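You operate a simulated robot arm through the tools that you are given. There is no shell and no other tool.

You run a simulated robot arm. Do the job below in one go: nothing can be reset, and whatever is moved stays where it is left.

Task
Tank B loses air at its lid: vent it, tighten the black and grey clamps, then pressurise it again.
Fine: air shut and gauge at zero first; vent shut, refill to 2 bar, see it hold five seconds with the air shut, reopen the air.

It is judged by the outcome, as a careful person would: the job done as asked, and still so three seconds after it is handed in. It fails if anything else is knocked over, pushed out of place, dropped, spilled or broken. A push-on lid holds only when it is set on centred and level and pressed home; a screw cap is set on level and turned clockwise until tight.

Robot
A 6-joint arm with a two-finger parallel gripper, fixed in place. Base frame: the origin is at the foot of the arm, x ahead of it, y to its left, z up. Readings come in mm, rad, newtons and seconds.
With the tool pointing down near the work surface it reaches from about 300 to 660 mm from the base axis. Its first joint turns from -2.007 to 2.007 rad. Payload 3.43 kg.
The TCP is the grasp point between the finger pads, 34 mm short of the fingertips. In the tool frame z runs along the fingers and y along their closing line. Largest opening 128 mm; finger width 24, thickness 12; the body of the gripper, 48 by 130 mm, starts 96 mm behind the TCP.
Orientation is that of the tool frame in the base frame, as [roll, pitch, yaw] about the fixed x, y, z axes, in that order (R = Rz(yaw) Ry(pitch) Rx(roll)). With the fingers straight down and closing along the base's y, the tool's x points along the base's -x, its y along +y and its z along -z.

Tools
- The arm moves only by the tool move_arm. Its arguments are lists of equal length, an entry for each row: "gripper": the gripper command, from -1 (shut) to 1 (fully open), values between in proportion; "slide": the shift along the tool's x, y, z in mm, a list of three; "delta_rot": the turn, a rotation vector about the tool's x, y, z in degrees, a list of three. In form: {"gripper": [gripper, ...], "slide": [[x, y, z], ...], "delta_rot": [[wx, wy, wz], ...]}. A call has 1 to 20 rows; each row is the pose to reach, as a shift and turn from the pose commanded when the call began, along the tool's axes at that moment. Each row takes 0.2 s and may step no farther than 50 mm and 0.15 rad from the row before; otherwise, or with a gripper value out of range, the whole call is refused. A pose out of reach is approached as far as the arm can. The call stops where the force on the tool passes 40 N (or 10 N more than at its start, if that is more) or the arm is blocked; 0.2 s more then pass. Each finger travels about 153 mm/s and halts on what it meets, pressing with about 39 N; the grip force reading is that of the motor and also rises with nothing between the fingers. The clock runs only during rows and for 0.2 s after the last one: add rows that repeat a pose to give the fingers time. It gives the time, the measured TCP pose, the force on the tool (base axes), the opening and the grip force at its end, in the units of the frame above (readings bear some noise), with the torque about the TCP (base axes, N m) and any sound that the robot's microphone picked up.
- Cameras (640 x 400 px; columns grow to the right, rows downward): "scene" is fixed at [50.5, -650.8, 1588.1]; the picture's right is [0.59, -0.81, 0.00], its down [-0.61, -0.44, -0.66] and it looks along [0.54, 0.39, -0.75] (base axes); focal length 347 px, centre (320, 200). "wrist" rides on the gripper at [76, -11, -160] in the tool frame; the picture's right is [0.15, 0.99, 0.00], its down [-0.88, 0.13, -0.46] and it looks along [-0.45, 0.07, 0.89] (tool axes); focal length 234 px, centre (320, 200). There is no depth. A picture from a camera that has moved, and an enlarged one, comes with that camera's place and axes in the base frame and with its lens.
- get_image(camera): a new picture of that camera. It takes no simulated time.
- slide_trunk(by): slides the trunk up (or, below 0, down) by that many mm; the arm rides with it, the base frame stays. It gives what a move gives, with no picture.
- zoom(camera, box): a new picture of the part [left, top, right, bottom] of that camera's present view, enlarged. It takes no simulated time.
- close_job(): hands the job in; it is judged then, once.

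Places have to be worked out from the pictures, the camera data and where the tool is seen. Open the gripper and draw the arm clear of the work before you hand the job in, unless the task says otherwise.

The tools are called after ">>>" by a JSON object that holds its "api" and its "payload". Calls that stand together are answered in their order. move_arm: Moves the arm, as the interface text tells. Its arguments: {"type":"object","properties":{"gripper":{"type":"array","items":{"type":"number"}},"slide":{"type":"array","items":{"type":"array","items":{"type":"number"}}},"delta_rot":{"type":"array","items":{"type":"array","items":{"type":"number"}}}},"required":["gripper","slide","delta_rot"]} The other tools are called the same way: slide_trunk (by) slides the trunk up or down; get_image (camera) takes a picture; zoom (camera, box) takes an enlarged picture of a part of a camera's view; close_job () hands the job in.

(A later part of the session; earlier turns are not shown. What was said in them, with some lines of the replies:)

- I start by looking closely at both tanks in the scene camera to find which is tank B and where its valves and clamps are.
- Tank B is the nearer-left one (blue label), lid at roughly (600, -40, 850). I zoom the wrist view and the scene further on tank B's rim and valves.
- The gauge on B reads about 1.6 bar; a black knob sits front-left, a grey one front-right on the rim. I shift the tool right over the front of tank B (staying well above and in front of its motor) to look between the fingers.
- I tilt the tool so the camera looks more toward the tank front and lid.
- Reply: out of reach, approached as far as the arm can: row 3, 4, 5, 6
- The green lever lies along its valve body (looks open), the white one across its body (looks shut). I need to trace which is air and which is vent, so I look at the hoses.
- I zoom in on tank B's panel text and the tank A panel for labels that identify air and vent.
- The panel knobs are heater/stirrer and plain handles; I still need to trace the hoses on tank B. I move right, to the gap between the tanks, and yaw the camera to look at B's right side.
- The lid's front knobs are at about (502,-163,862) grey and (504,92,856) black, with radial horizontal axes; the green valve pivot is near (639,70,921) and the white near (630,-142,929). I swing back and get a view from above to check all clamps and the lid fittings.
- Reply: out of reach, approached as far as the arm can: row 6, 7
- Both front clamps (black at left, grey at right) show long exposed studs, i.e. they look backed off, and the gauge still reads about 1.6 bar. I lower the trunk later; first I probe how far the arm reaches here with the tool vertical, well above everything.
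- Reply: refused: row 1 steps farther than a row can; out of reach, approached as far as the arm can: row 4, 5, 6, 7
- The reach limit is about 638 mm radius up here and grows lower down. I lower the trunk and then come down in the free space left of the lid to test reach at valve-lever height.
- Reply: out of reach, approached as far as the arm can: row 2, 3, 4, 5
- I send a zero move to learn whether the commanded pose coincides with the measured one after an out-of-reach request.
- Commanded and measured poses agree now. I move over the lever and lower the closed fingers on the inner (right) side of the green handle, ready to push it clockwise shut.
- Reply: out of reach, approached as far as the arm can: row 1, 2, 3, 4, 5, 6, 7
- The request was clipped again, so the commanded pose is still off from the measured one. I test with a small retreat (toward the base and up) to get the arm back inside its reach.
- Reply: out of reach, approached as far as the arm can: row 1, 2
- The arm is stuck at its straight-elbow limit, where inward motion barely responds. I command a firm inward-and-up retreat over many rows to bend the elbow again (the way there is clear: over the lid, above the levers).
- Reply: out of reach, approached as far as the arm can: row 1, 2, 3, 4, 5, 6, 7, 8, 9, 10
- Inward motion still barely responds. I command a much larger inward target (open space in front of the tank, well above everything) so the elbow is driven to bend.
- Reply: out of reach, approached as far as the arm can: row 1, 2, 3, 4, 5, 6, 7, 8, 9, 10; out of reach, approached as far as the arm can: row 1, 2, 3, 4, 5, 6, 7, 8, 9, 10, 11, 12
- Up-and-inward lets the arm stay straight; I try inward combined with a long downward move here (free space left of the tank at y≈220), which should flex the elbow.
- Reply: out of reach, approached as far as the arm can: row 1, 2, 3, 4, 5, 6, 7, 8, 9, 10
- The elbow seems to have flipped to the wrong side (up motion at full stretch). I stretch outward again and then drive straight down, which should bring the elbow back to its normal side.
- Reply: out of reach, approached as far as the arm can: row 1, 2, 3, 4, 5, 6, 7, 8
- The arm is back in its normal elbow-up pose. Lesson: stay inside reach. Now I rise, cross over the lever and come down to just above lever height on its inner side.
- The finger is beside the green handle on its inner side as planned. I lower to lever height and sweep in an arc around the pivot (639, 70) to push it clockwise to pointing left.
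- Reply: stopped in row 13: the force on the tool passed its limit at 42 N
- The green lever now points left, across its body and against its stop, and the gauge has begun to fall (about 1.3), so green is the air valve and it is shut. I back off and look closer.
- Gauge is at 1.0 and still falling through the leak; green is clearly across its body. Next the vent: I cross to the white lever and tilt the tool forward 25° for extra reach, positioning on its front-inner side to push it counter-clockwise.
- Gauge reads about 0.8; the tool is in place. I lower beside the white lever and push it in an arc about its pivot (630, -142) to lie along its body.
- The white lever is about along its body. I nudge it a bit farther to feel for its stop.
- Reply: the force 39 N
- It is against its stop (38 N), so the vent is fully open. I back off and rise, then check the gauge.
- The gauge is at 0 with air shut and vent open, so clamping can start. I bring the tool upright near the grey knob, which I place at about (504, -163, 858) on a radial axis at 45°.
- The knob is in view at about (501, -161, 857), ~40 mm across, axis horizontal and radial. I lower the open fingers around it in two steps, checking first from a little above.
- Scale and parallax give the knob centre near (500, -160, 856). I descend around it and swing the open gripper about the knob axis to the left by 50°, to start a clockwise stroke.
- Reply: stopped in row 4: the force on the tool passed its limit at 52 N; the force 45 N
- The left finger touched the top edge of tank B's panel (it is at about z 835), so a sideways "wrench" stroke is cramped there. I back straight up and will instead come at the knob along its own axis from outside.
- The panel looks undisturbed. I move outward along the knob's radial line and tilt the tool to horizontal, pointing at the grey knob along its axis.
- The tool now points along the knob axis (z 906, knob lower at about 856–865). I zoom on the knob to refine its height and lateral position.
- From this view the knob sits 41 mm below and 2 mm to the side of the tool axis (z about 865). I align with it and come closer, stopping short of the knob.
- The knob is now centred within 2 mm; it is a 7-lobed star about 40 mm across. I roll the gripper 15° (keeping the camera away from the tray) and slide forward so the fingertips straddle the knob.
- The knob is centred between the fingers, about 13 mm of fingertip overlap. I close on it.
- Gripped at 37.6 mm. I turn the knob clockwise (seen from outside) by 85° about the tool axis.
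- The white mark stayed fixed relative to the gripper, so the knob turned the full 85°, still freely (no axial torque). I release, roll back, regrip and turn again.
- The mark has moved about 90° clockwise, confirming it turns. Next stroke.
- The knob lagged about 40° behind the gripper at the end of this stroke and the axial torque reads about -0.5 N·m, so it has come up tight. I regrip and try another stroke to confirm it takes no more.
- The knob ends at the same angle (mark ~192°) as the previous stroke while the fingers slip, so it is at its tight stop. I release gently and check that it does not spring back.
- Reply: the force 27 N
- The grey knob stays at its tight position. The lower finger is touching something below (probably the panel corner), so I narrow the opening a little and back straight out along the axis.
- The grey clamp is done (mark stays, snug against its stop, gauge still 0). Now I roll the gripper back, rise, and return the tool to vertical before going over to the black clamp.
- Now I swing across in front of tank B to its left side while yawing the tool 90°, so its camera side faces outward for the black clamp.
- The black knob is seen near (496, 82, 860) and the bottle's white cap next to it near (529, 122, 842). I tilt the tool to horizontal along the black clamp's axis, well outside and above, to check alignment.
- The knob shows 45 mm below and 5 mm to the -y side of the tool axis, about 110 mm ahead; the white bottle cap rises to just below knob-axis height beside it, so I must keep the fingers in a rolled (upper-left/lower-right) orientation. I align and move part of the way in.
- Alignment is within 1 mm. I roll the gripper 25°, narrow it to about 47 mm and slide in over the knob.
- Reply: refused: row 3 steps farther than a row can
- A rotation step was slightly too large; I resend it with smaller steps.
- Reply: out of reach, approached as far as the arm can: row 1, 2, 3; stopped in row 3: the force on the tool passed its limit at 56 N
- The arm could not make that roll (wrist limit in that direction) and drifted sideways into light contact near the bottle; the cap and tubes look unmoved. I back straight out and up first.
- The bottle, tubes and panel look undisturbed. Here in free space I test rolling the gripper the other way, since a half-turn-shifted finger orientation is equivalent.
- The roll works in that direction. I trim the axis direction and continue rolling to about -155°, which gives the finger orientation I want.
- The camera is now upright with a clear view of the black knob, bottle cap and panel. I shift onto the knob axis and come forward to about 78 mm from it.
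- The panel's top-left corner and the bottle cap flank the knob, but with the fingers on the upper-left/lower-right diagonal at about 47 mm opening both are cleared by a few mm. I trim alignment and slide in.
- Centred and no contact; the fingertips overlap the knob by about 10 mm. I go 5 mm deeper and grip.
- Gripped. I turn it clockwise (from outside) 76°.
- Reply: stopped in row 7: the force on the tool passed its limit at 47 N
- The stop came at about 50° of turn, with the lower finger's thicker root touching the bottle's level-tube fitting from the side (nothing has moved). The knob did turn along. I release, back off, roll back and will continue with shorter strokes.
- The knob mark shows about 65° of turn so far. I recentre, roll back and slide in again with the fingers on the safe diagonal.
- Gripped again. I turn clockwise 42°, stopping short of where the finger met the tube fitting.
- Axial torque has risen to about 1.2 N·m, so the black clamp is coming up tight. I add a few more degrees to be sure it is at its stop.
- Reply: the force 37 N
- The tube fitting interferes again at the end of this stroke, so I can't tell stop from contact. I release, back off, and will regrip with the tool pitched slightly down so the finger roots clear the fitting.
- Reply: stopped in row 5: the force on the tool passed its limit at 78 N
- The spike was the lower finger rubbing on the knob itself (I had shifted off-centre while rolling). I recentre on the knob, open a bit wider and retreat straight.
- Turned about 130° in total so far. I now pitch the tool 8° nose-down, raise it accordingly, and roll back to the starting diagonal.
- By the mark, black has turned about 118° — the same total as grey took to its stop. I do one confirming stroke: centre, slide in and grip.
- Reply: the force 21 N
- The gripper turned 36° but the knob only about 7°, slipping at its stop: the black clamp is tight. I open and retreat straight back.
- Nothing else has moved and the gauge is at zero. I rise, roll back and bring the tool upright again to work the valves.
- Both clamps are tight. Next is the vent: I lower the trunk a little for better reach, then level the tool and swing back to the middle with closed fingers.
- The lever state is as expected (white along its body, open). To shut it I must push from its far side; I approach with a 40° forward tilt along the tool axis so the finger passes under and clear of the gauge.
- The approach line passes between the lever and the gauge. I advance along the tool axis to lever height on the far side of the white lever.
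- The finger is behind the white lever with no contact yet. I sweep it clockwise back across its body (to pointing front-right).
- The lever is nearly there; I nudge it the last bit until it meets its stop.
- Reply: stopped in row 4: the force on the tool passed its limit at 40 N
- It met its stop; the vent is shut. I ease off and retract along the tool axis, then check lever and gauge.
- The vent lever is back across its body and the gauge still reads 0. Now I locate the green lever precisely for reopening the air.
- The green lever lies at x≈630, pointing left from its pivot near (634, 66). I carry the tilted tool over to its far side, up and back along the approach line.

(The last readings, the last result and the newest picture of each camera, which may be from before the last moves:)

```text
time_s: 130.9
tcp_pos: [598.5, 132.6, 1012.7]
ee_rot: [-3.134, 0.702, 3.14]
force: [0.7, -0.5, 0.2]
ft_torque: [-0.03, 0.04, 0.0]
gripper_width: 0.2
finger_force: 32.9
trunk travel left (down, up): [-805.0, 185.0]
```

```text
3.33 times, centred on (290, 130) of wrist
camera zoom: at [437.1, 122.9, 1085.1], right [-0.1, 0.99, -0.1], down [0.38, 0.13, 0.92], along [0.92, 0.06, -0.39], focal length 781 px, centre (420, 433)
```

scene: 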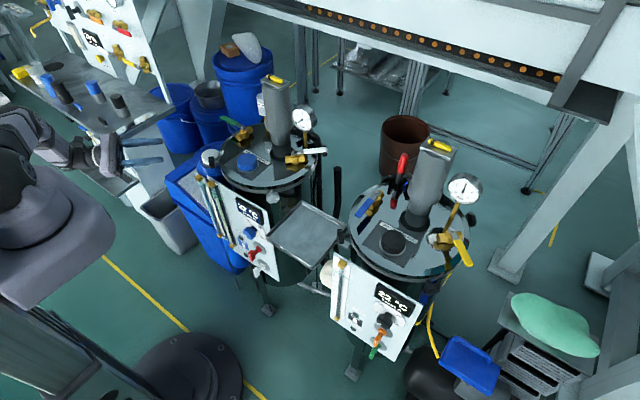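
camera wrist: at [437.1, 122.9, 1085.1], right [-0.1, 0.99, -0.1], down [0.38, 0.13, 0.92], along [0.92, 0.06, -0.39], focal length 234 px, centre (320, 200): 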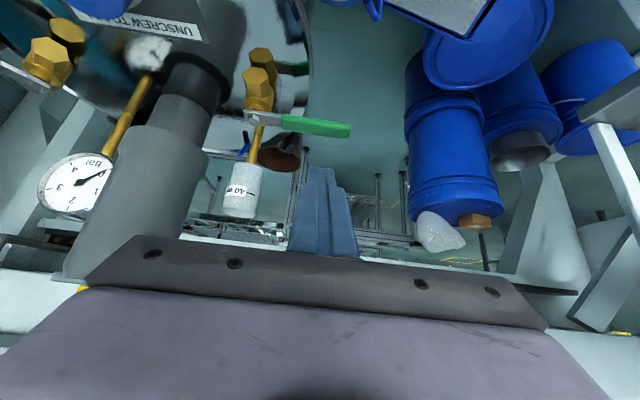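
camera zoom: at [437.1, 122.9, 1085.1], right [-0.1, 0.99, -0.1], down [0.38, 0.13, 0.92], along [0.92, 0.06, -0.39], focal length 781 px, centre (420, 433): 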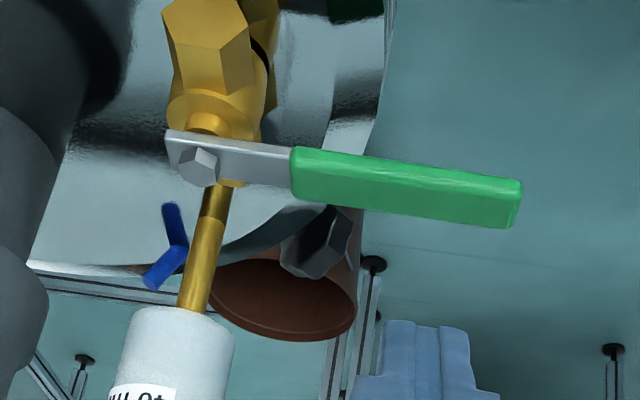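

The view gives the green lever's pivot at (634, 58) and handle centred on x≈631. I slide in along the tool axis to its far side.

>>> {"api": "move_arm", "payload": {"gripper": [-1, -1, -1, -1, -1], "slide": [[1, -7.6, 30], [2, -7.6, 60], [3, -7.6, 85], [3.3, -7.6, 105], [3.3, -7.6, 105]], "delta_rot": [[0, 0, 0], [0, 0, 0], [0, 0, 0], [0, 0, 0], [0, 0, 0]]}}

>>> {"api": "zoom", "payload": {"camera": "wrist", "box": [220, 70, 420, 230]}}

```text
time_s: 132.2
tcp_pos: [664.1, 127.0, 930.3]
ee_rot: [-3.135, 0.702, 3.138]
force: [0.4, -1.1, 0.6]
ft_torque: [-0.02, 0.01, 0.01]
gripper_width: 0.0
finger_force: 33.3
trunk travel left (down, up): [-805.0, 185.0]
```

```text
2.50 times, centred on (320, 150) of wrist
camera zoom: at [503.0, 117.4, 1004.5], right [-0.1, 0.99, -0.1], down [0.38, 0.13, 0.92], along [0.92, 0.06, -0.39], focal length 585 px, centre (320, 325)
```

zoom: 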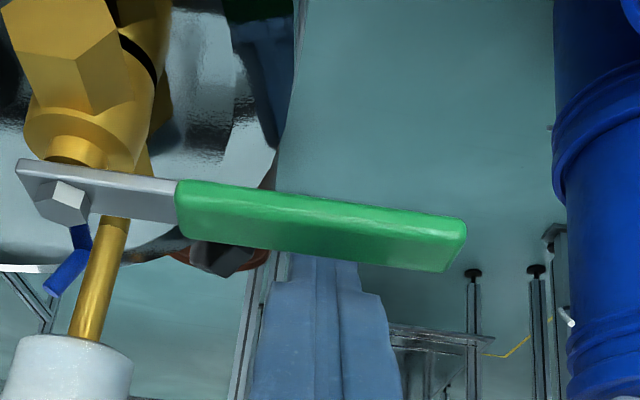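

Finger is behind the green lever. I sweep it counter-clockwise back along its body to reopen the air.

>>> {"api": "move_arm", "payload": {"gripper": [-1, -1, -1, -1, -1, -1, -1, -1, -1, -1, -1, -1], "slide": [[8.6, -3.5, -7.2], [19.8, -0.1, -16.7], [26, -0.2, -21.9], [32.2, -0.3, -27.2], [38.4, -2.6, -32.4], [44.8, -5, -37.8], [50.6, -9.7, -42.7], [56.5, -14.4, -47.7], [61.3, -21.5, -51.8], [66.2, -28.6, -55.9], [69.4, -37.5, -58.6], [72.7, -46.5, -61.3]], "delta_rot": [[0, 0, 0], [0, 0, 0], [0, 0, 0], [0, 0, 0], [0, 0, 0], [0, 0, 0], [0, 0, 0], [0, 0, 0], [0, 0, 0], [0, 0, 0], [0, 0, 0], [0, 0, 0]]}}

>>> {"api": "zoom", "payload": {"camera": "scene", "box": [190, 80, 330, 190]}}

>>> {"api": "get_image", "payload": {"camera": "wrist"}}

```text
time_s: 134.8
tcp_pos: [572.4, 85.3, 934.1]
ee_rot: [-3.132, 0.701, -3.134]
force: [15.3, 24.5, 2.2]
ft_torque: [0.52, -0.27, 0.75]
gripper_width: 0.1
finger_force: 33.4
trunk travel left (down, up): [-805.0, 185.0]
```

```text
3.64 times, centred on (260, 135) of scene
camera zoom: at [50.5, -650.8, 1588.1], right [0.59, -0.81, 0.0], down [-0.61, -0.44, -0.66], along [0.54, 0.39, -0.75], focal length 1262 px, centre (538, 436)
```

zoom: 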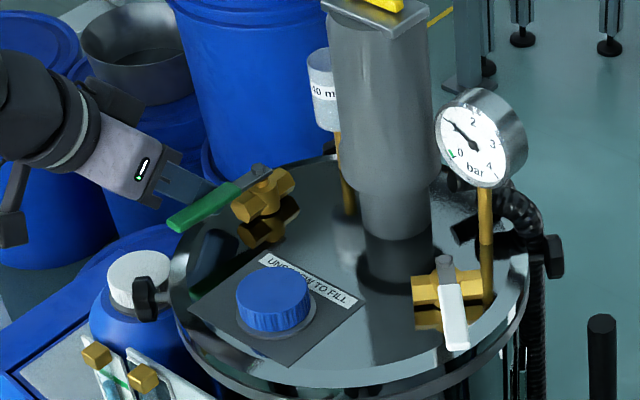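

```text
taken
camera wrist: at [410.1, 74.2, 1005.3], right [-0.11, 0.99, -0.1], down [0.38, 0.14, 0.92], along [0.92, 0.06, -0.39], focal length 234 px, centre (320, 200)
```

wrist: 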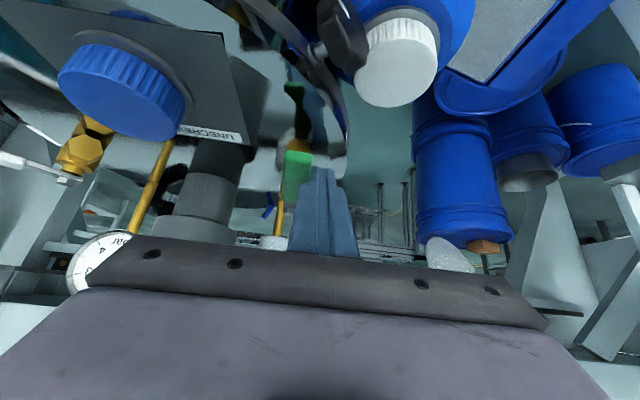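

The air is open again and the gauge is already rising (about 1.1). I ease away from the lever and lift, watching the gauge.

>>> {"api": "move_arm", "payload": {"gripper": [-1, -1, -1, -1], "slide": [[0, 14, 0], [-25, 16, -30], [-52, 16, -62], [-52, 16, -62]], "delta_rot": [[0, 0, 0], [0, 0, 0], [0, 0, 0], [0, 0, 0]]}}

>>> {"api": "zoom", "payload": {"camera": "scene", "box": [285, 95, 335, 135]}}

>>> {"api": "zoom", "payload": {"camera": "scene", "box": [190, 80, 330, 190]}}

>>> {"api": "zoom", "payload": {"camera": "scene", "box": [430, 160, 490, 210]}}

```text
time_s: 135.8
tcp_pos: [566.2, 99.7, 1012.0]
ee_rot: [-3.134, 0.699, 3.14]
force: [1.2, 0.1, 0.3]
ft_torque: [0.0, 0.0, 0.0]
gripper_width: 0.2
finger_force: 33.2
trunk travel left (down, up): [-805.0, 185.0]
```

```text
10.00 times, centred on (310, 115) of scene
camera zoom: at [50.5, -650.8, 1588.1], right [0.59, -0.81, 0.0], down [-0.61, -0.44, -0.66], along [0.54, 0.39, -0.75], focal length 3472 px, centre (420, 1050)
```

zoom: 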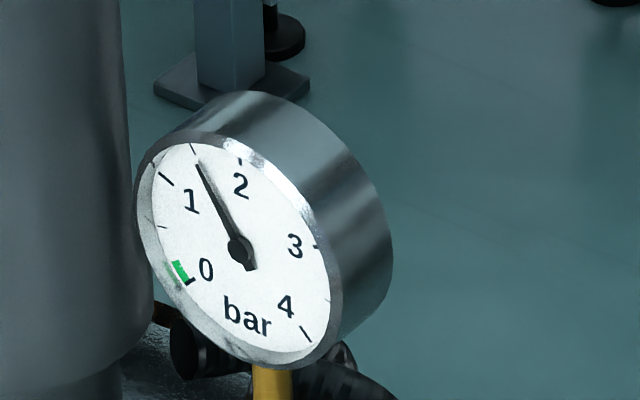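

```text
3.64 times, centred on (260, 135) of scene
camera zoom: at [50.5, -650.8, 1588.1], right [0.59, -0.81, 0.0], down [-0.61, -0.44, -0.66], along [0.54, 0.39, -0.75], focal length 1262 px, centre (538, 436)
```

zoom: 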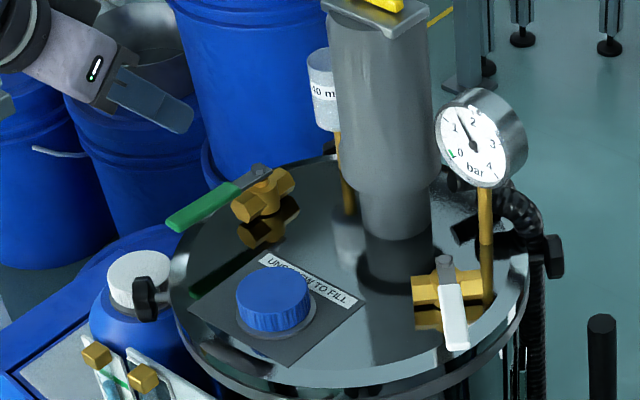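

```text
8.00 times, centred on (460, 185) of scene
camera zoom: at [50.5, -650.8, 1588.1], right [0.59, -0.81, 0.0], down [-0.61, -0.44, -0.66], along [0.54, 0.39, -0.75], focal length 2777 px, centre (-800, 320)
```

zoom: 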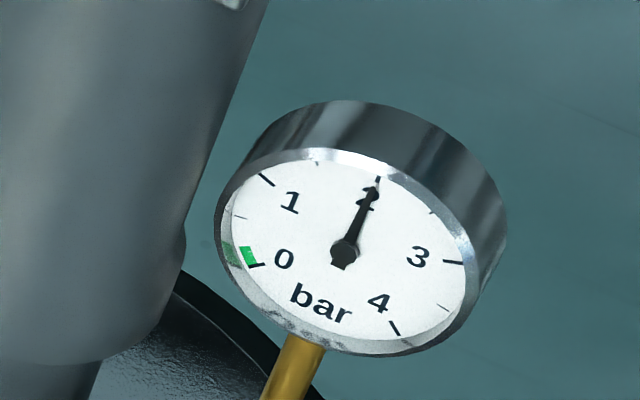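

Gauge B is at about 1.55 and climbing toward tank A's 2.0 bar. I bring the tool upright on the inner side of the green lever, ready to shut the air for the hold test.

>>> {"api": "move_arm", "payload": {"gripper": [-1, -1, -1, -1, -1, -1, -1], "slide": [[2, -12, 1], [4, -24, 1.5], [6, -37, 2], [9, -50, 3], [11, -63, 4], [13, -76, 4.7], [13, -76, 4.7]], "delta_rot": [[0, 7, 0], [0, 14, 0], [0, 21, 0], [0, 28, 0], [0, 35, 0], [0, 40, 0], [0, 40, 0]]}}

>>> {"api": "zoom", "payload": {"camera": "scene", "box": [285, 95, 335, 135]}}

>>> {"api": "get_image", "payload": {"camera": "wrist"}}

```text
time_s: 137.3
tcp_pos: [559.3, 21.5, 1004.0]
ee_rot: [-3.136, 0.003, 3.133]
force: [-0.4, 0.8, 0.3]
ft_torque: [-0.04, 0.01, 0.0]
gripper_width: 0.0
finger_force: 32.5
trunk travel left (down, up): [-805.0, 185.0]
```

```text
10.00 times, centred on (310, 115) of scene
camera zoom: at [50.5, -650.8, 1588.1], right [0.59, -0.81, 0.0], down [-0.61, -0.44, -0.66], along [0.54, 0.39, -0.75], focal length 3472 px, centre (420, 1050)
```

zoom: 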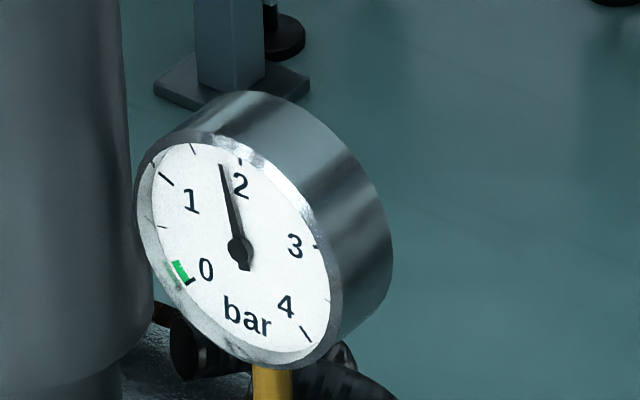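

```text
taken
camera wrist: at [483.3, 10.4, 1162.6], right [-0.14, 0.99, -0.01], down [0.88, 0.13, 0.46], along [0.45, 0.06, -0.89], focal length 234 px, centre (320, 200)
```

wrist: 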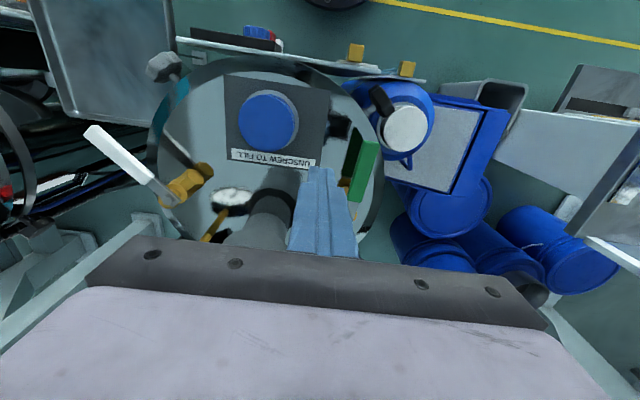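

The gauge is at about 1.8, above the old leak level. I lower beside the lever and wait a couple of seconds for it to reach 2 bar.

>>> {"api": "move_arm", "payload": {"gripper": [-1, -1, -1, -1, -1, -1, -1, -1, -1, -1], "slide": [[0, 0, 30], [0, 0, 64], [0, 0, 64], [0, 0, 64], [0, 0, 64], [0, 0, 64], [0, 0, 64], [0, 0, 64], [0, 0, 64], [0, 0, 64]], "delta_rot": [[0, 0, 0], [0, 0, 0], [0, 0, 0], [0, 0, 0], [0, 0, 0], [0, 0, 0], [0, 0, 0], [0, 0, 0], [0, 0, 0], [0, 0, 0]]}}

>>> {"api": "zoom", "payload": {"camera": "scene", "box": [285, 95, 335, 135]}}

```text
time_s: 139.6
tcp_pos: [559.0, 20.1, 939.3]
ee_rot: [-3.137, 0.002, 3.134]
force: [-0.1, -0.6, 0.0]
ft_torque: [-0.03, 0.0, 0.0]
gripper_width: 0.1
finger_force: 32.8
trunk travel left (down, up): [-805.0, 185.0]
```

```text
10.00 times, centred on (310, 115) of scene
camera zoom: at [50.5, -650.8, 1588.1], right [0.59, -0.81, 0.0], down [-0.61, -0.44, -0.66], along [0.54, 0.39, -0.75], focal length 3472 px, centre (420, 1050)
```

zoom: 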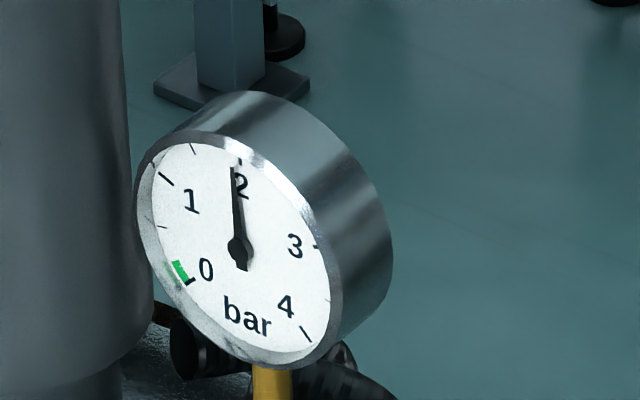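

>>> {"api": "move_arm", "payload": {"gripper": [-1, -1, -1, -1, -1, -1, -1, -1, -1, -1, -1, -1, -1, -1, -1, -1, -1, -1, -1, -1], "slide": [[0, 0, 0], [0, 0, 0], [0, 0, 0], [0, 0, 0], [0, 0, 0], [0, 0, 0], [0, 0, 0], [0, 0, 0], [0, 0, 0], [0, 0, 0], [0, 0, 0], [0, 0, 0], [0, 0, 0], [0, 0, 0], [0, 0, 0], [0, 0, 0], [0, 0, 0], [0, 0, 0], [0, 0, 0], [0, 0, 0]], "delta_rot": [[0, 0, 0], [0, 0, 0], [0, 0, 0], [0, 0, 0], [0, 0, 0], [0, 0, 0], [0, 0, 0], [0, 0, 0], [0, 0, 0], [0, 0, 0], [0, 0, 0], [0, 0, 0], [0, 0, 0], [0, 0, 0], [0, 0, 0], [0, 0, 0], [0, 0, 0], [0, 0, 0], [0, 0, 0], [0, 0, 0]]}}

>>> {"api": "zoom", "payload": {"camera": "scene", "box": [285, 95, 335, 135]}}

```text
time_s: 143.8
tcp_pos: [558.5, 20.2, 940.0]
ee_rot: [-3.136, 0.005, 3.136]
force: [0.5, -0.4, -0.3]
ft_torque: [0.01, 0.0, -0.02]
gripper_width: 0.0
finger_force: 33.1
trunk travel left (down, up): [-805.0, 185.0]
```

```text
10.00 times, centred on (310, 115) of scene
camera zoom: at [50.5, -650.8, 1588.1], right [0.59, -0.81, 0.0], down [-0.61, -0.44, -0.66], along [0.54, 0.39, -0.75], focal length 3472 px, centre (420, 1050)
```

zoom: 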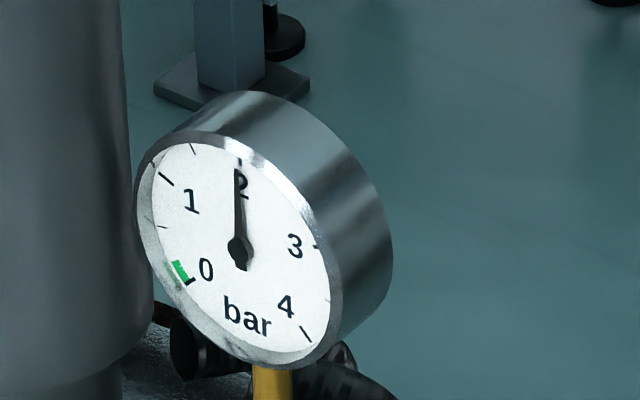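

The needle is on 2 bar. I now shut the air again (clockwise push to across the body) for the hold test.

>>> {"api": "move_arm", "payload": {"gripper": [-1, -1, -1, -1, -1, -1, -1, -1, -1, -1, -1], "slide": [[-0.5, 16.3, 0], [2.2, 29.6, 0], [2.5, 43.3, 0], [0.5, 56.8, 0], [-3.9, 69.6, 0], [-10.4, 81.7, 0], [-19, 92.3, 0], [-29.1, 101.3, 0], [-40.8, 108.4, 0], [-46, 110.5, 0], [-50, 112, 0]], "delta_rot": [[0, 0, 0], [0, 0, 0], [0, 0, 0], [0, 0, 0], [0, 0, 0], [0, 0, 0], [0, 0, 0], [0, 0, 0], [0, 0, 0], [0, 0, 0], [0, 0, 0]]}}

>>> {"api": "zoom", "payload": {"camera": "scene", "box": [285, 95, 335, 135]}}

>>> {"api": "get_image", "payload": {"camera": "wrist"}}

```text
time_s: 146.2
tcp_pos: [604.6, 128.1, 936.6]
ee_rot: [-3.132, -0.011, 3.135]
force: [-27.3, -9.1, -1.8]
ft_torque: [-0.04, 0.14, -0.04]
gripper_width: 0.1
finger_force: 32.9
trunk travel left (down, up): [-805.0, 185.0]
```

```text
10.00 times, centred on (310, 115) of scene
camera zoom: at [50.5, -650.8, 1588.1], right [0.59, -0.81, 0.0], down [-0.61, -0.44, -0.66], along [0.54, 0.39, -0.75], focal length 3472 px, centre (420, 1050)
```

zoom: 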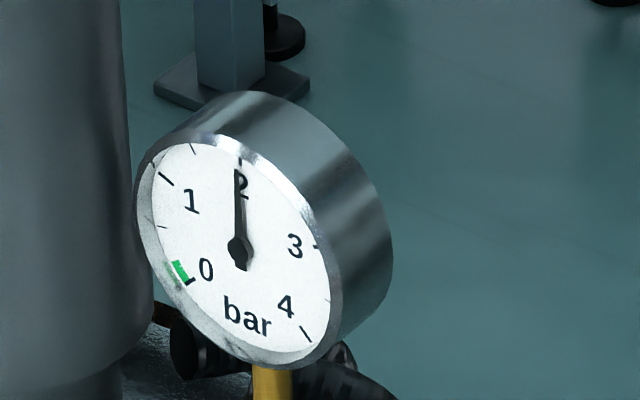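

```text
taken
camera wrist: at [530.3, 119.2, 1096.5], right [-0.14, 0.99, -0.01], down [0.89, 0.13, 0.45], along [0.44, 0.06, -0.9], focal length 234 px, centre (320, 200)
```

wrist: 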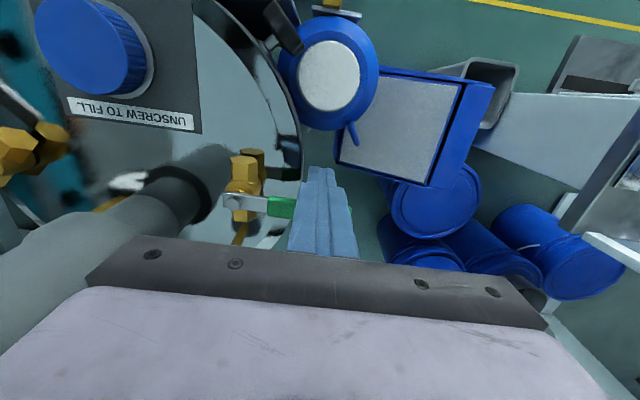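

Air is shut against its stop at t≈146 s, gauge on 2. I back off clear of the lever and let time pass while watching the gauge.

>>> {"api": "move_arm", "payload": {"gripper": [-1, -1, -1, -1, -1, -1, -1, -1, -1, -1, -1, -1, -1, -1, -1, -1], "slide": [[25, 0, 0], [35, 0, -30], [35, 0, -78], [35, 0, -78], [35, 0, -78], [35, 0, -78], [35, 0, -78], [35, 0, -78], [35, 0, -78], [35, 0, -78], [35, 0, -78], [35, 0, -78], [35, 0, -78], [35, 0, -78], [35, 0, -78], [35, 0, -78]], "delta_rot": [[0, 0, 0], [0, 0, 0], [0, 0, 0], [0, 0, 0], [0, 0, 0], [0, 0, 0], [0, 0, 0], [0, 0, 0], [0, 0, 0], [0, 0, 0], [0, 0, 0], [0, 0, 0], [0, 0, 0], [0, 0, 0], [0, 0, 0], [0, 0, 0]]}}

>>> {"api": "zoom", "payload": {"camera": "scene", "box": [285, 95, 335, 135]}}

>>> {"api": "zoom", "payload": {"camera": "scene", "box": [190, 80, 330, 190]}}

```text
time_s: 149.6
tcp_pos: [573.6, 130.1, 1013.7]
ee_rot: [-3.138, 0.005, 3.134]
force: [0.2, -0.1, -0.1]
ft_torque: [-0.02, -0.01, -0.03]
gripper_width: 0.2
finger_force: 33.0
trunk travel left (down, up): [-805.0, 185.0]
```

```text
10.00 times, centred on (310, 115) of scene
camera zoom: at [50.5, -650.8, 1588.1], right [0.59, -0.81, 0.0], down [-0.61, -0.44, -0.66], along [0.54, 0.39, -0.75], focal length 3472 px, centre (420, 1050)
```

zoom: 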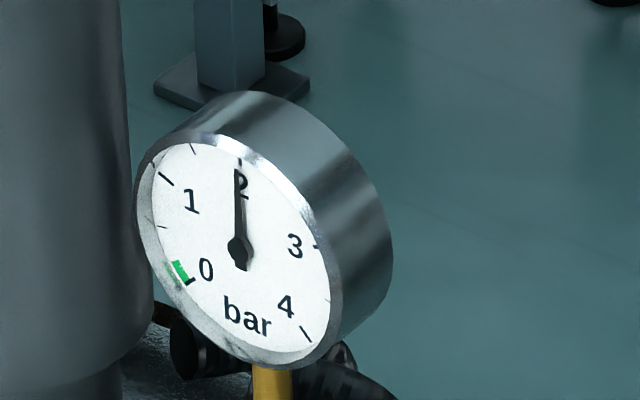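

```text
3.64 times, centred on (260, 135) of scene
camera zoom: at [50.5, -650.8, 1588.1], right [0.59, -0.81, 0.0], down [-0.61, -0.44, -0.66], along [0.54, 0.39, -0.75], focal length 1262 px, centre (538, 436)
```

zoom: 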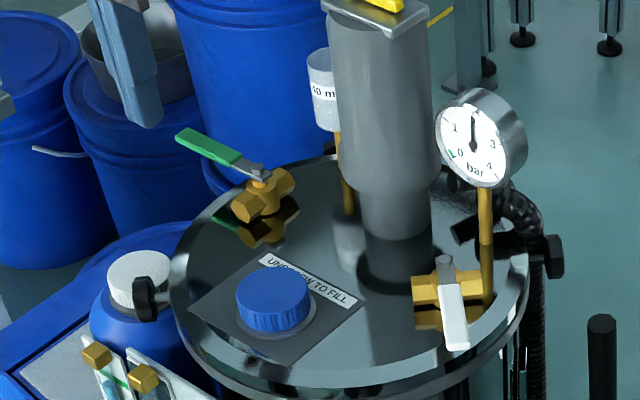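

Still 2.0 after 3.4 s with the air shut. I tilt the tool for the reopening approach and keep waiting past five seconds.

>>> {"api": "move_arm", "payload": {"gripper": [-1, -1, -1, -1, -1, -1, -1, -1, -1, -1, -1, -1, -1, -1, -1, -1, -1, -1], "slide": [[-4, 0, 0], [-8, -1, 0], [-12, -2, 0], [-16, -3, 0], [-20, -3, 0], [-23.4, -3, 0], [-23.4, -3, 0], [-23.4, -3, 0], [-23.4, -3, 0], [-23.4, -3, 0], [-23.4, -3, 0], [-23.4, -3, 0], [-23.4, -3, 0], [-23.4, -3, 0], [-23.4, -3, 0], [-23.4, -3, 0], [-23.4, -3, 0], [-23.4, -3, 0]], "delta_rot": [[0, -7, 0], [0, -14, 0], [0, -21, 0], [0, -28, 0], [0, -35, 0], [0, -40, 0], [0, -40, 0], [0, -40, 0], [0, -40, 0], [0, -40, 0], [0, -40, 0], [0, -40, 0], [0, -40, 0], [0, -40, 0], [0, -40, 0], [0, -40, 0], [0, -40, 0], [0, -40, 0]]}}

>>> {"api": "zoom", "payload": {"camera": "scene", "box": [285, 95, 335, 135]}}

>>> {"api": "zoom", "payload": {"camera": "wrist", "box": [220, 70, 360, 190]}}

```text
time_s: 153.3
tcp_pos: [599.9, 130.0, 1014.2]
ee_rot: [-3.135, 0.702, 3.139]
force: [-0.2, -1.0, 0.6]
ft_torque: [-0.01, -0.02, 0.03]
gripper_width: 0.0
finger_force: 33.0
trunk travel left (down, up): [-805.0, 185.0]
```

```text
10.00 times, centred on (310, 115) of scene
camera zoom: at [50.5, -650.8, 1588.1], right [0.59, -0.81, 0.0], down [-0.61, -0.44, -0.66], along [0.54, 0.39, -0.75], focal length 3472 px, centre (420, 1050)
```

zoom: 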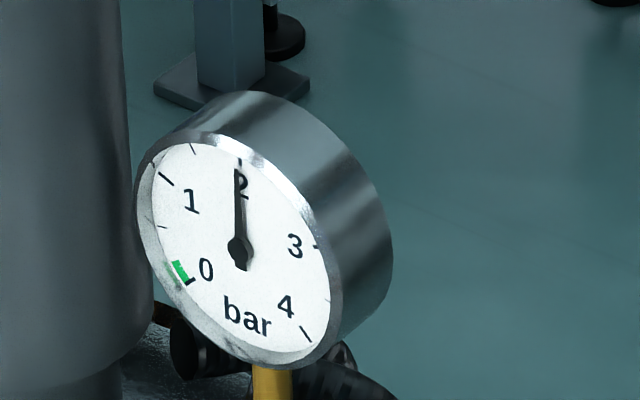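

```text
3.33 times, centred on (290, 130) of wrist
camera zoom: at [438.6, 118.9, 1087.2], right [-0.11, 0.99, -0.1], down [0.38, 0.13, 0.92], along [0.92, 0.06, -0.39], focal length 781 px, centre (420, 433)
```

zoom: 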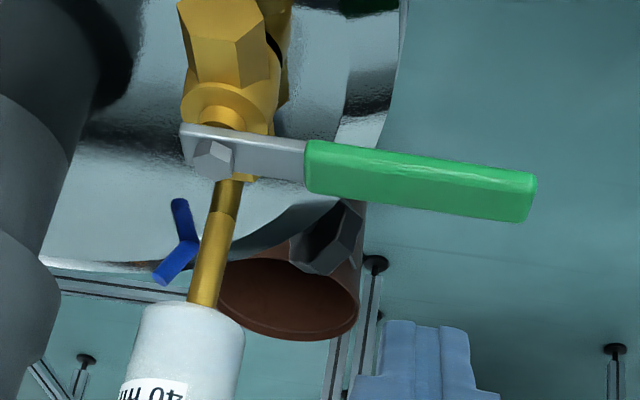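

The gauge held exactly 2.0 bar for over 7 s with the air shut. I reopen the air: slide in behind the lever and sweep it back.

>>> {"api": "move_arm", "payload": {"gripper": [-1, -1, -1, -1, -1], "slide": [[1, -3, 30], [3, -3, 60], [4, -3, 85], [5.3, -3, 105.5], [5.3, -3, 105.5]], "delta_rot": [[0, 0, 0], [0, 0, 0], [0, 0, 0], [0, 0, 0], [0, 0, 0]]}}

>>> {"api": "zoom", "payload": {"camera": "wrist", "box": [220, 70, 420, 230]}}

```text
time_s: 154.6
tcp_pos: [665.2, 123.5, 930.4]
ee_rot: [-3.134, 0.703, 3.141]
force: [-0.2, 0.3, 0.0]
ft_torque: [-0.02, 0.04, 0.01]
gripper_width: 0.3
finger_force: 32.8
trunk travel left (down, up): [-805.0, 185.0]
```

```text
2.50 times, centred on (320, 150) of wrist
camera zoom: at [504.0, 113.3, 1004.0], right [-0.1, 0.99, -0.1], down [0.38, 0.13, 0.92], along [0.92, 0.06, -0.39], focal length 585 px, centre (320, 325)
```

zoom: 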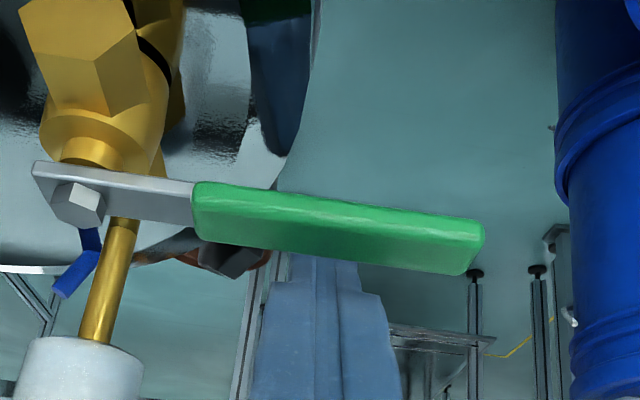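

>>> {"api": "move_arm", "payload": {"gripper": [-1, -1, -1, -1, -1, -1, -1, -1, -1, -1, -1, -1], "slide": [[9.4, 0, -7.9], [20.6, 3.4, -17.4], [26.8, 3.3, -22.6], [33, 3.2, -27.9], [39.3, 0.9, -33.2], [45.6, -1.5, -38.5], [51.4, -6.2, -43.4], [57.3, -10.9, -48.4], [62.2, -18, -52.5], [67.1, -25.1, -56.6], [70.3, -34, -59.3], [73.5, -43, -62]], "delta_rot": [[0, 0, 0], [0, 0, 0], [0, 0, 0], [0, 0, 0], [0, 0, 0], [0, 0, 0], [0, 0, 0], [0, 0, 0], [0, 0, 0], [0, 0, 0], [0, 0, 0], [0, 0, 0]]}}

>>> {"api": "zoom", "payload": {"camera": "scene", "box": [190, 80, 330, 190]}}

```text
time_s: 157.2
tcp_pos: [568.6, 86.5, 930.6]
ee_rot: [-3.132, 0.702, -3.136]
force: [7.2, 17.6, -1.5]
ft_torque: [0.01, 0.05, -0.14]
gripper_width: 0.0
finger_force: 33.3
trunk travel left (down, up): [-805.0, 185.0]
```

```text
3.64 times, centred on (260, 135) of scene
camera zoom: at [50.5, -650.8, 1588.1], right [0.59, -0.81, 0.0], down [-0.61, -0.44, -0.66], along [0.54, 0.39, -0.75], focal length 1262 px, centre (538, 436)
```

zoom: 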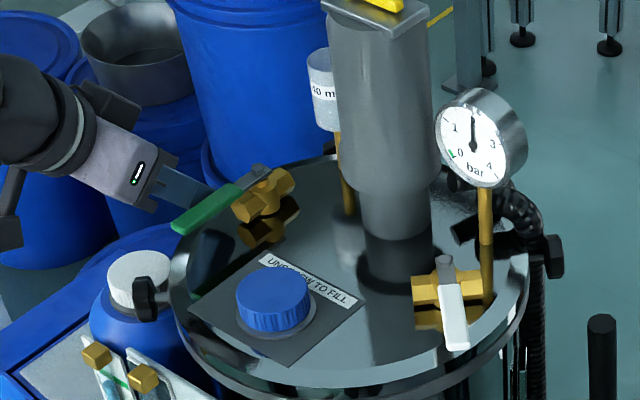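

The lever is nearly along its body; I nudge it the last bit to its stop.

>>> {"api": "move_arm", "payload": {"gripper": [-1, -1, -1, -1], "slide": [[0, -3, 0], [0, -6, 0], [0, -9, 0], [0, -11, 0]], "delta_rot": [[0, 0, 0], [0, 0, 0], [0, 0, 0], [0, 0, 0]]}}

>>> {"api": "zoom", "payload": {"camera": "scene", "box": [190, 80, 330, 190]}}

```text
time_s: 157.8
tcp_pos: [567.4, 86.4, 931.3]
ee_rot: [-3.139, 0.696, -3.129]
force: [5.9, 22.7, -5.0]
ft_torque: [0.08, -0.07, -0.28]
gripper_width: 0.0
finger_force: 32.7
trunk travel left (down, up): [-805.0, 185.0]
stopped in row 3: the force on the tool passed its limit at 42 N (the readings are from after the stop); the commanded pose is now the measured one
```

```text
3.64 times, centred on (260, 135) of scene
camera zoom: at [50.5, -650.8, 1588.1], right [0.59, -0.81, 0.0], down [-0.61, -0.44, -0.66], along [0.54, 0.39, -0.75], focal length 1262 px, centre (538, 436)
```

zoom: 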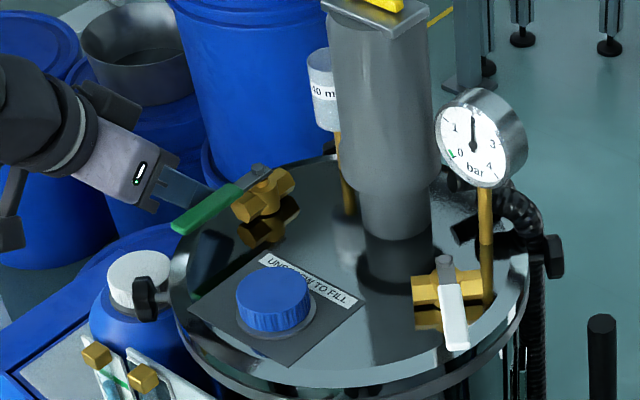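

It is against its stop and matches the lever's original open position, gauge at 2. I withdraw, lift, and draw the arm clear of the tank.

>>> {"api": "move_arm", "payload": {"gripper": [-1, -1, -1, -1, -1], "slide": [[0, 14, 0], [-25, 16, -30], [-60, 16, -75], [-60, 16, -110], [-60, 16, -110]], "delta_rot": [[0, 0, 0], [0, 0, 0], [0, 0, 0], [0, 0, 0], [0, 0, 0]]}}

>>> {"api": "move_arm", "payload": {"gripper": [-1, -0.5, 0, 0.5, 0.5, 0.5, 0.5], "slide": [[10, 0, -15], [20, 0, -30], [30, 0, -45], [40, 0, -60], [50, 0, -75], [55, 0, -90], [55, 0, -90]], "delta_rot": [[0, 7, 0], [0, 14, 0], [0, 21, 0], [0, 28, 0], [0, 35, 0], [0, 40, 0], [0, 40, 0]]}}

>>> {"api": "get_image", "payload": {"camera": "scene"}}

>>> {"api": "get_image", "payload": {"camera": "wrist"}}

>>> {"api": "zoom", "payload": {"camera": "scene", "box": [180, 70, 340, 210]}}

>>> {"api": "zoom", "payload": {"camera": "scene", "box": [285, 95, 335, 135]}}

```text
refused: row 3 steps farther than a row can; nothing moved
```

```text
time_s: 158.3
tcp_pos: [555.2, 90.7, 936.2]
ee_rot: [-3.097, 0.601, -3.049]
force: [9.0, 25.3, -11.5]
ft_torque: [0.38, -0.15, 0.01]
gripper_width: 18.3
finger_force: 0.1
out of reach, approached as far as the arm can: row 1, 2
trunk travel left (down, up): [-805.0, 185.0]
stopped in row 2: the force on the tool passed its limit at 41 N (the readings are from after the stop); the commanded pose is now the measured one
```

```text
taken
```

scene: 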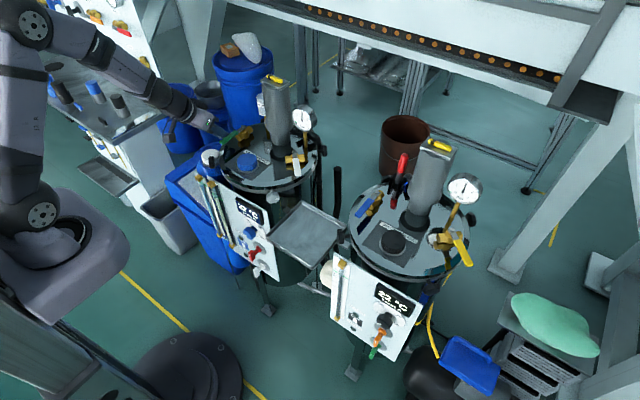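

```text
taken
camera wrist: at [403.8, 72.6, 1024.6], right [-0.19, 0.98, -0.12], down [0.45, 0.19, 0.87], along [0.87, 0.11, -0.48], focal length 234 px, centre (320, 200)
```

wrist: 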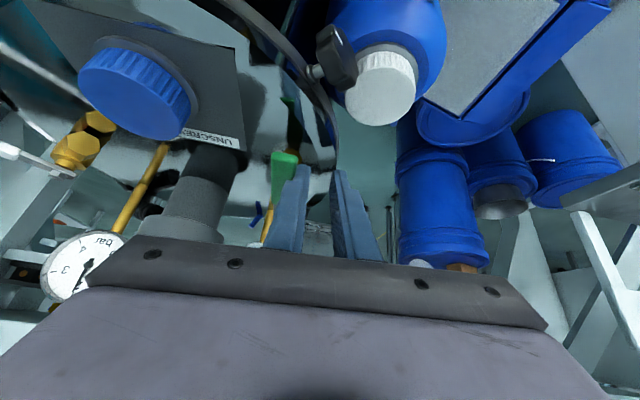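

```text
2.86 times, centred on (260, 140) of scene
camera zoom: at [50.5, -650.8, 1588.1], right [0.59, -0.81, 0.0], down [-0.61, -0.44, -0.66], along [0.54, 0.39, -0.75], focal length 992 px, centre (491, 371)
```

zoom: 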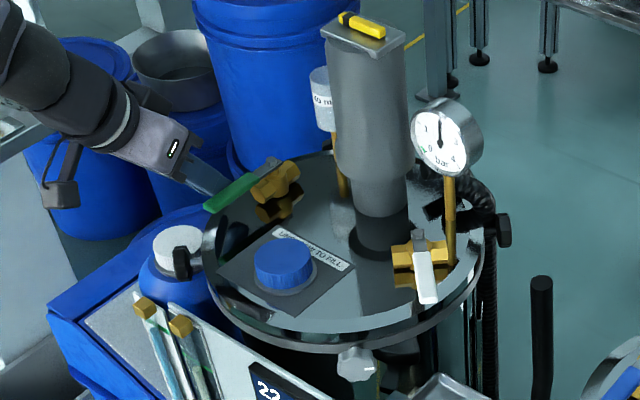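

```text
10.00 times, centred on (310, 115) of scene
camera zoom: at [50.5, -650.8, 1588.1], right [0.59, -0.81, 0.0], down [-0.61, -0.44, -0.66], along [0.54, 0.39, -0.75], focal length 3472 px, centre (420, 1050)
```

zoom: 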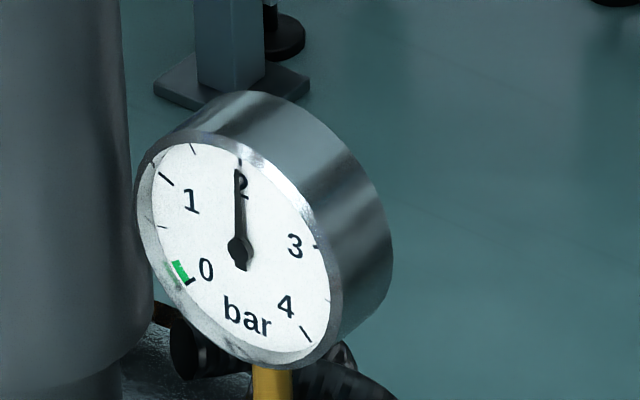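

The first retreat was refused for step size, so the follow-up began while still against the lever; the lever is fully home and the gauge is at 2. I now ease off sideways and lift with smaller steps.

>>> {"api": "move_arm", "payload": {"gripper": [-0.8, -0.9, -1, -1, -1], "slide": [[0, 10, 0], [0, 18, 0], [-17, 18, -25], [-34, 18, -50], [-34, 18, -50]], "delta_rot": [[0, 0, 0], [0, 0, 0], [0, 0, 0], [0, 0, 0], [0, 0, 0]]}}

>>> {"api": "zoom", "payload": {"camera": "scene", "box": [190, 80, 330, 190]}}

>>> {"api": "get_image", "payload": {"camera": "wrist"}}

```text
time_s: 159.5
tcp_pos: [555.9, 105.3, 998.5]
ee_rot: [-3.09, 0.605, -3.055]
force: [0.7, 0.7, -0.6]
ft_torque: [-0.01, -0.01, -0.01]
gripper_width: 0.1
finger_force: 33.0
trunk travel left (down, up): [-805.0, 185.0]
```

```text
3.64 times, centred on (260, 135) of scene
camera zoom: at [50.5, -650.8, 1588.1], right [0.59, -0.81, 0.0], down [-0.61, -0.44, -0.66], along [0.54, 0.39, -0.75], focal length 1262 px, centre (538, 436)
```

zoom: 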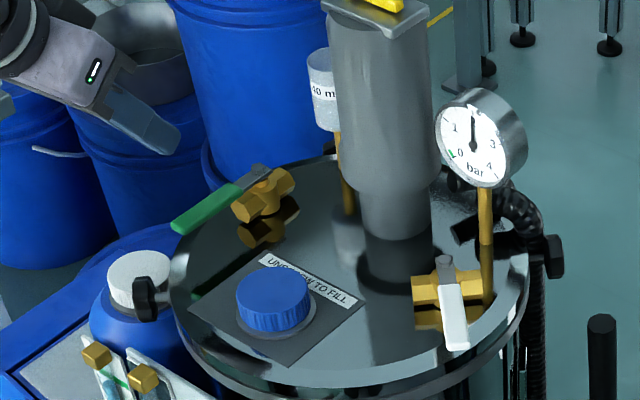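

```text
taken
camera wrist: at [402.2, 88.3, 1085.8], right [-0.18, 0.98, -0.13], down [0.45, 0.19, 0.87], along [0.87, 0.1, -0.48], focal length 234 px, centre (320, 200)
```

wrist: 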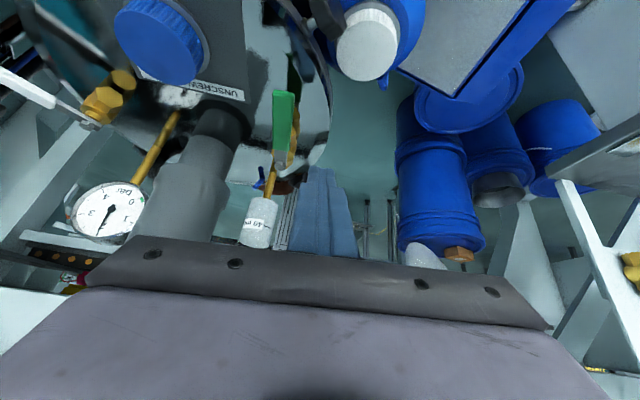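

The lever is free and along its body; gauge on 2. I bring the tool upright, back away and open the gripper.

>>> {"api": "move_arm", "payload": {"gripper": [-1, -0.6, -0.2, 0.2, 0.6, 0.6], "slide": [[11, 0, -22], [22, 0, -45], [34, 0, -67], [45, 0, -90], [56, 0, -112], [56, 0, -112]], "delta_rot": [[0, 7, 0], [0, 14, 0], [0, 21, 0], [0, 28, 0], [0, 34.6, 0], [0, 34.6, 0]]}}

>>> {"api": "get_image", "payload": {"camera": "scene"}}

>>> {"api": "get_image", "payload": {"camera": "wrist"}}

>>> {"api": "zoom", "payload": {"camera": "scene", "box": [180, 70, 340, 210]}}

>>> {"api": "zoom", "payload": {"camera": "scene", "box": [285, 95, 335, 135]}}

```text
time_s: 160.9
tcp_pos: [442.4, 100.5, 1057.6]
ee_rot: [-3.1, 0.0, -3.084]
force: [0.0, 0.1, -0.1]
ft_torque: [-0.02, -0.03, 0.0]
gripper_width: 102.5
finger_force: 0.0
trunk travel left (down, up): [-805.0, 185.0]
```

```text
taken
```

scene: 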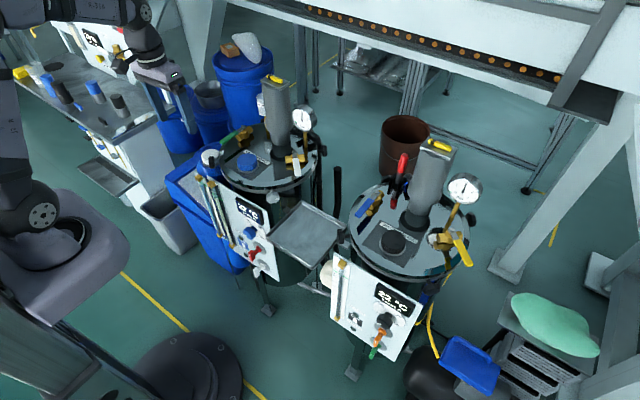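

```text
taken
camera wrist: at [367.2, 91.3, 1217.4], right [-0.2, 0.98, -0.04], down [0.87, 0.2, 0.45], along [0.45, 0.06, -0.89], focal length 234 px, centre (320, 200)
```

wrist: 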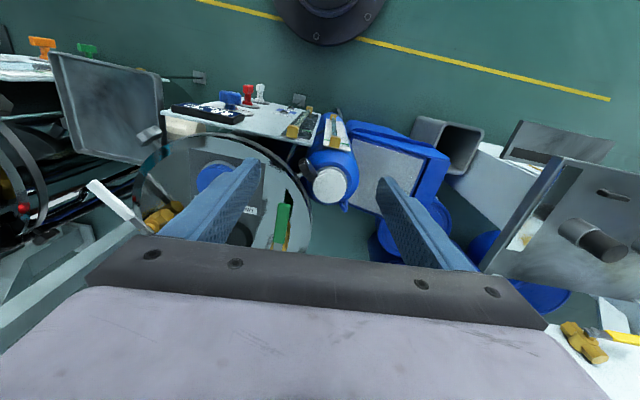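

```text
2.86 times, centred on (260, 140) of scene
camera zoom: at [50.5, -650.8, 1588.1], right [0.59, -0.81, 0.0], down [-0.61, -0.44, -0.66], along [0.54, 0.39, -0.75], focal length 992 px, centre (491, 371)
```

zoom: 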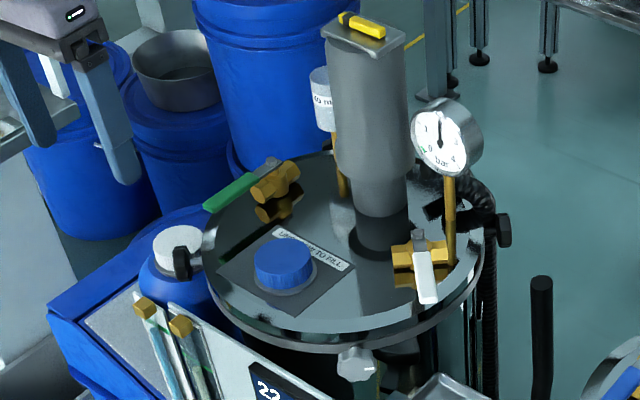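

```text
10.00 times, centred on (310, 115) of scene
camera zoom: at [50.5, -650.8, 1588.1], right [0.59, -0.81, 0.0], down [-0.61, -0.44, -0.66], along [0.54, 0.39, -0.75], focal length 3472 px, centre (420, 1050)
```

zoom: 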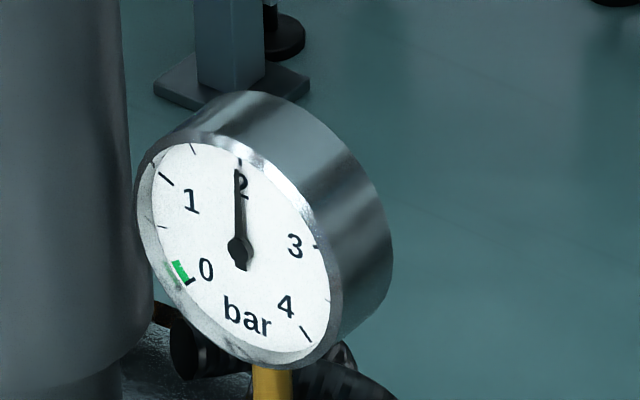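

Gauge steady at 2 bar, vent across its body, air along its body, everything else in place. I draw the arm a little farther away with the gripper fully open and take a last look.

>>> {"api": "move_arm", "payload": {"gripper": [1, 1, 1], "slide": [[20, 20, -25], [35, 40, -50], [35, 40, -50]], "delta_rot": [[0, 0, 0], [0, 0, 0], [0, 0, 0]]}}

>>> {"api": "zoom", "payload": {"camera": "scene", "box": [180, 70, 340, 290]}}

>>> {"api": "zoom", "payload": {"camera": "scene", "box": [285, 95, 335, 135]}}

```text
time_s: 161.7
tcp_pos: [407.2, 141.1, 1104.3]
ee_rot: [-3.099, 0.002, -3.084]
force: [0.2, -0.4, -0.3]
ft_torque: [-0.01, -0.04, 0.0]
gripper_width: 128.0
finger_force: 0.1
trunk travel left (down, up): [-805.0, 185.0]
```

```text
1.82 times, centred on (260, 180) of scene
camera zoom: at [50.5, -650.8, 1588.1], right [0.59, -0.81, 0.0], down [-0.61, -0.44, -0.66], along [0.54, 0.39, -0.75], focal length 631 px, centre (429, 236)
```

zoom: 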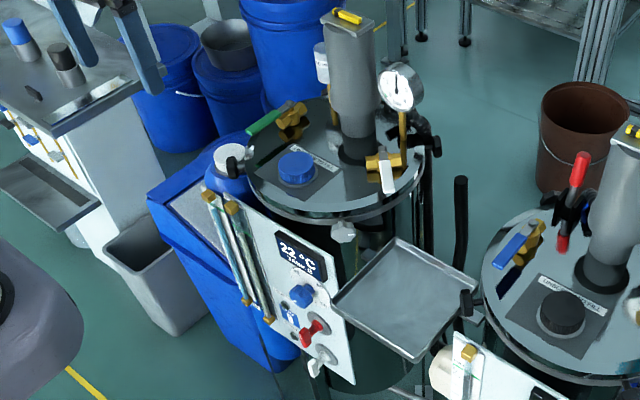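

```text
10.00 times, centred on (310, 115) of scene
camera zoom: at [50.5, -650.8, 1588.1], right [0.59, -0.81, 0.0], down [-0.61, -0.44, -0.66], along [0.54, 0.39, -0.75], focal length 3472 px, centre (420, 1050)
```

zoom: 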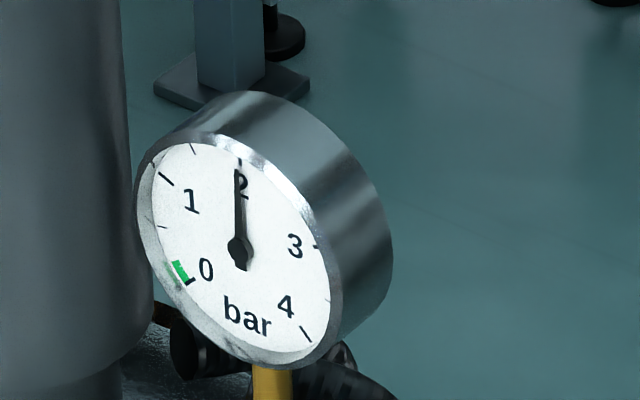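

All is in order: both clamps tight, vent shut, air open, tank B steady at 2 bar after holding more than five seconds with the air shut, arm clear and gripper open. I hand the job in.

>>> {"api": "close_job", "payload": {}}

```text
The job is handed in.
```

I vented tank B, tightened its black and grey lid clamps and refilled it. The gauge read 2 bar, with the air open, when I handed the job in.

- **Venting:** I shut the air (green lever) and opened the vent (white lever). I touched the clamps only once the gauge was at zero.
- **Clamps:** Each knob turned about 118° clockwise. Each was tightened until my grip slipped on it at a stop. They were the two front clamps; I left the other two at the back alone.
- **Refill and test:** With the vent shut and the air on, the gauge rose to 2 bar. I shut the air again and the gauge stayed at 2 bar for about 7 seconds. Then I reopened the air.

While working I bumped a few things:

- **Control panel edge:** A finger touched the top of tank B's panel, with about 50 N.
- **Blue bottle and tube fitting:** The fingers pressed near the blue bottle beside the tank, probably on its shoulder, and twice against its level-tube fitting. The highest force was about 56 N.
- **Black clamp knob:** One finger dragged across it as I backed away. I re-tightened that clamp to its stop afterwards.

In the pictures none of these, nor anything else in view, looks moved or damaged.
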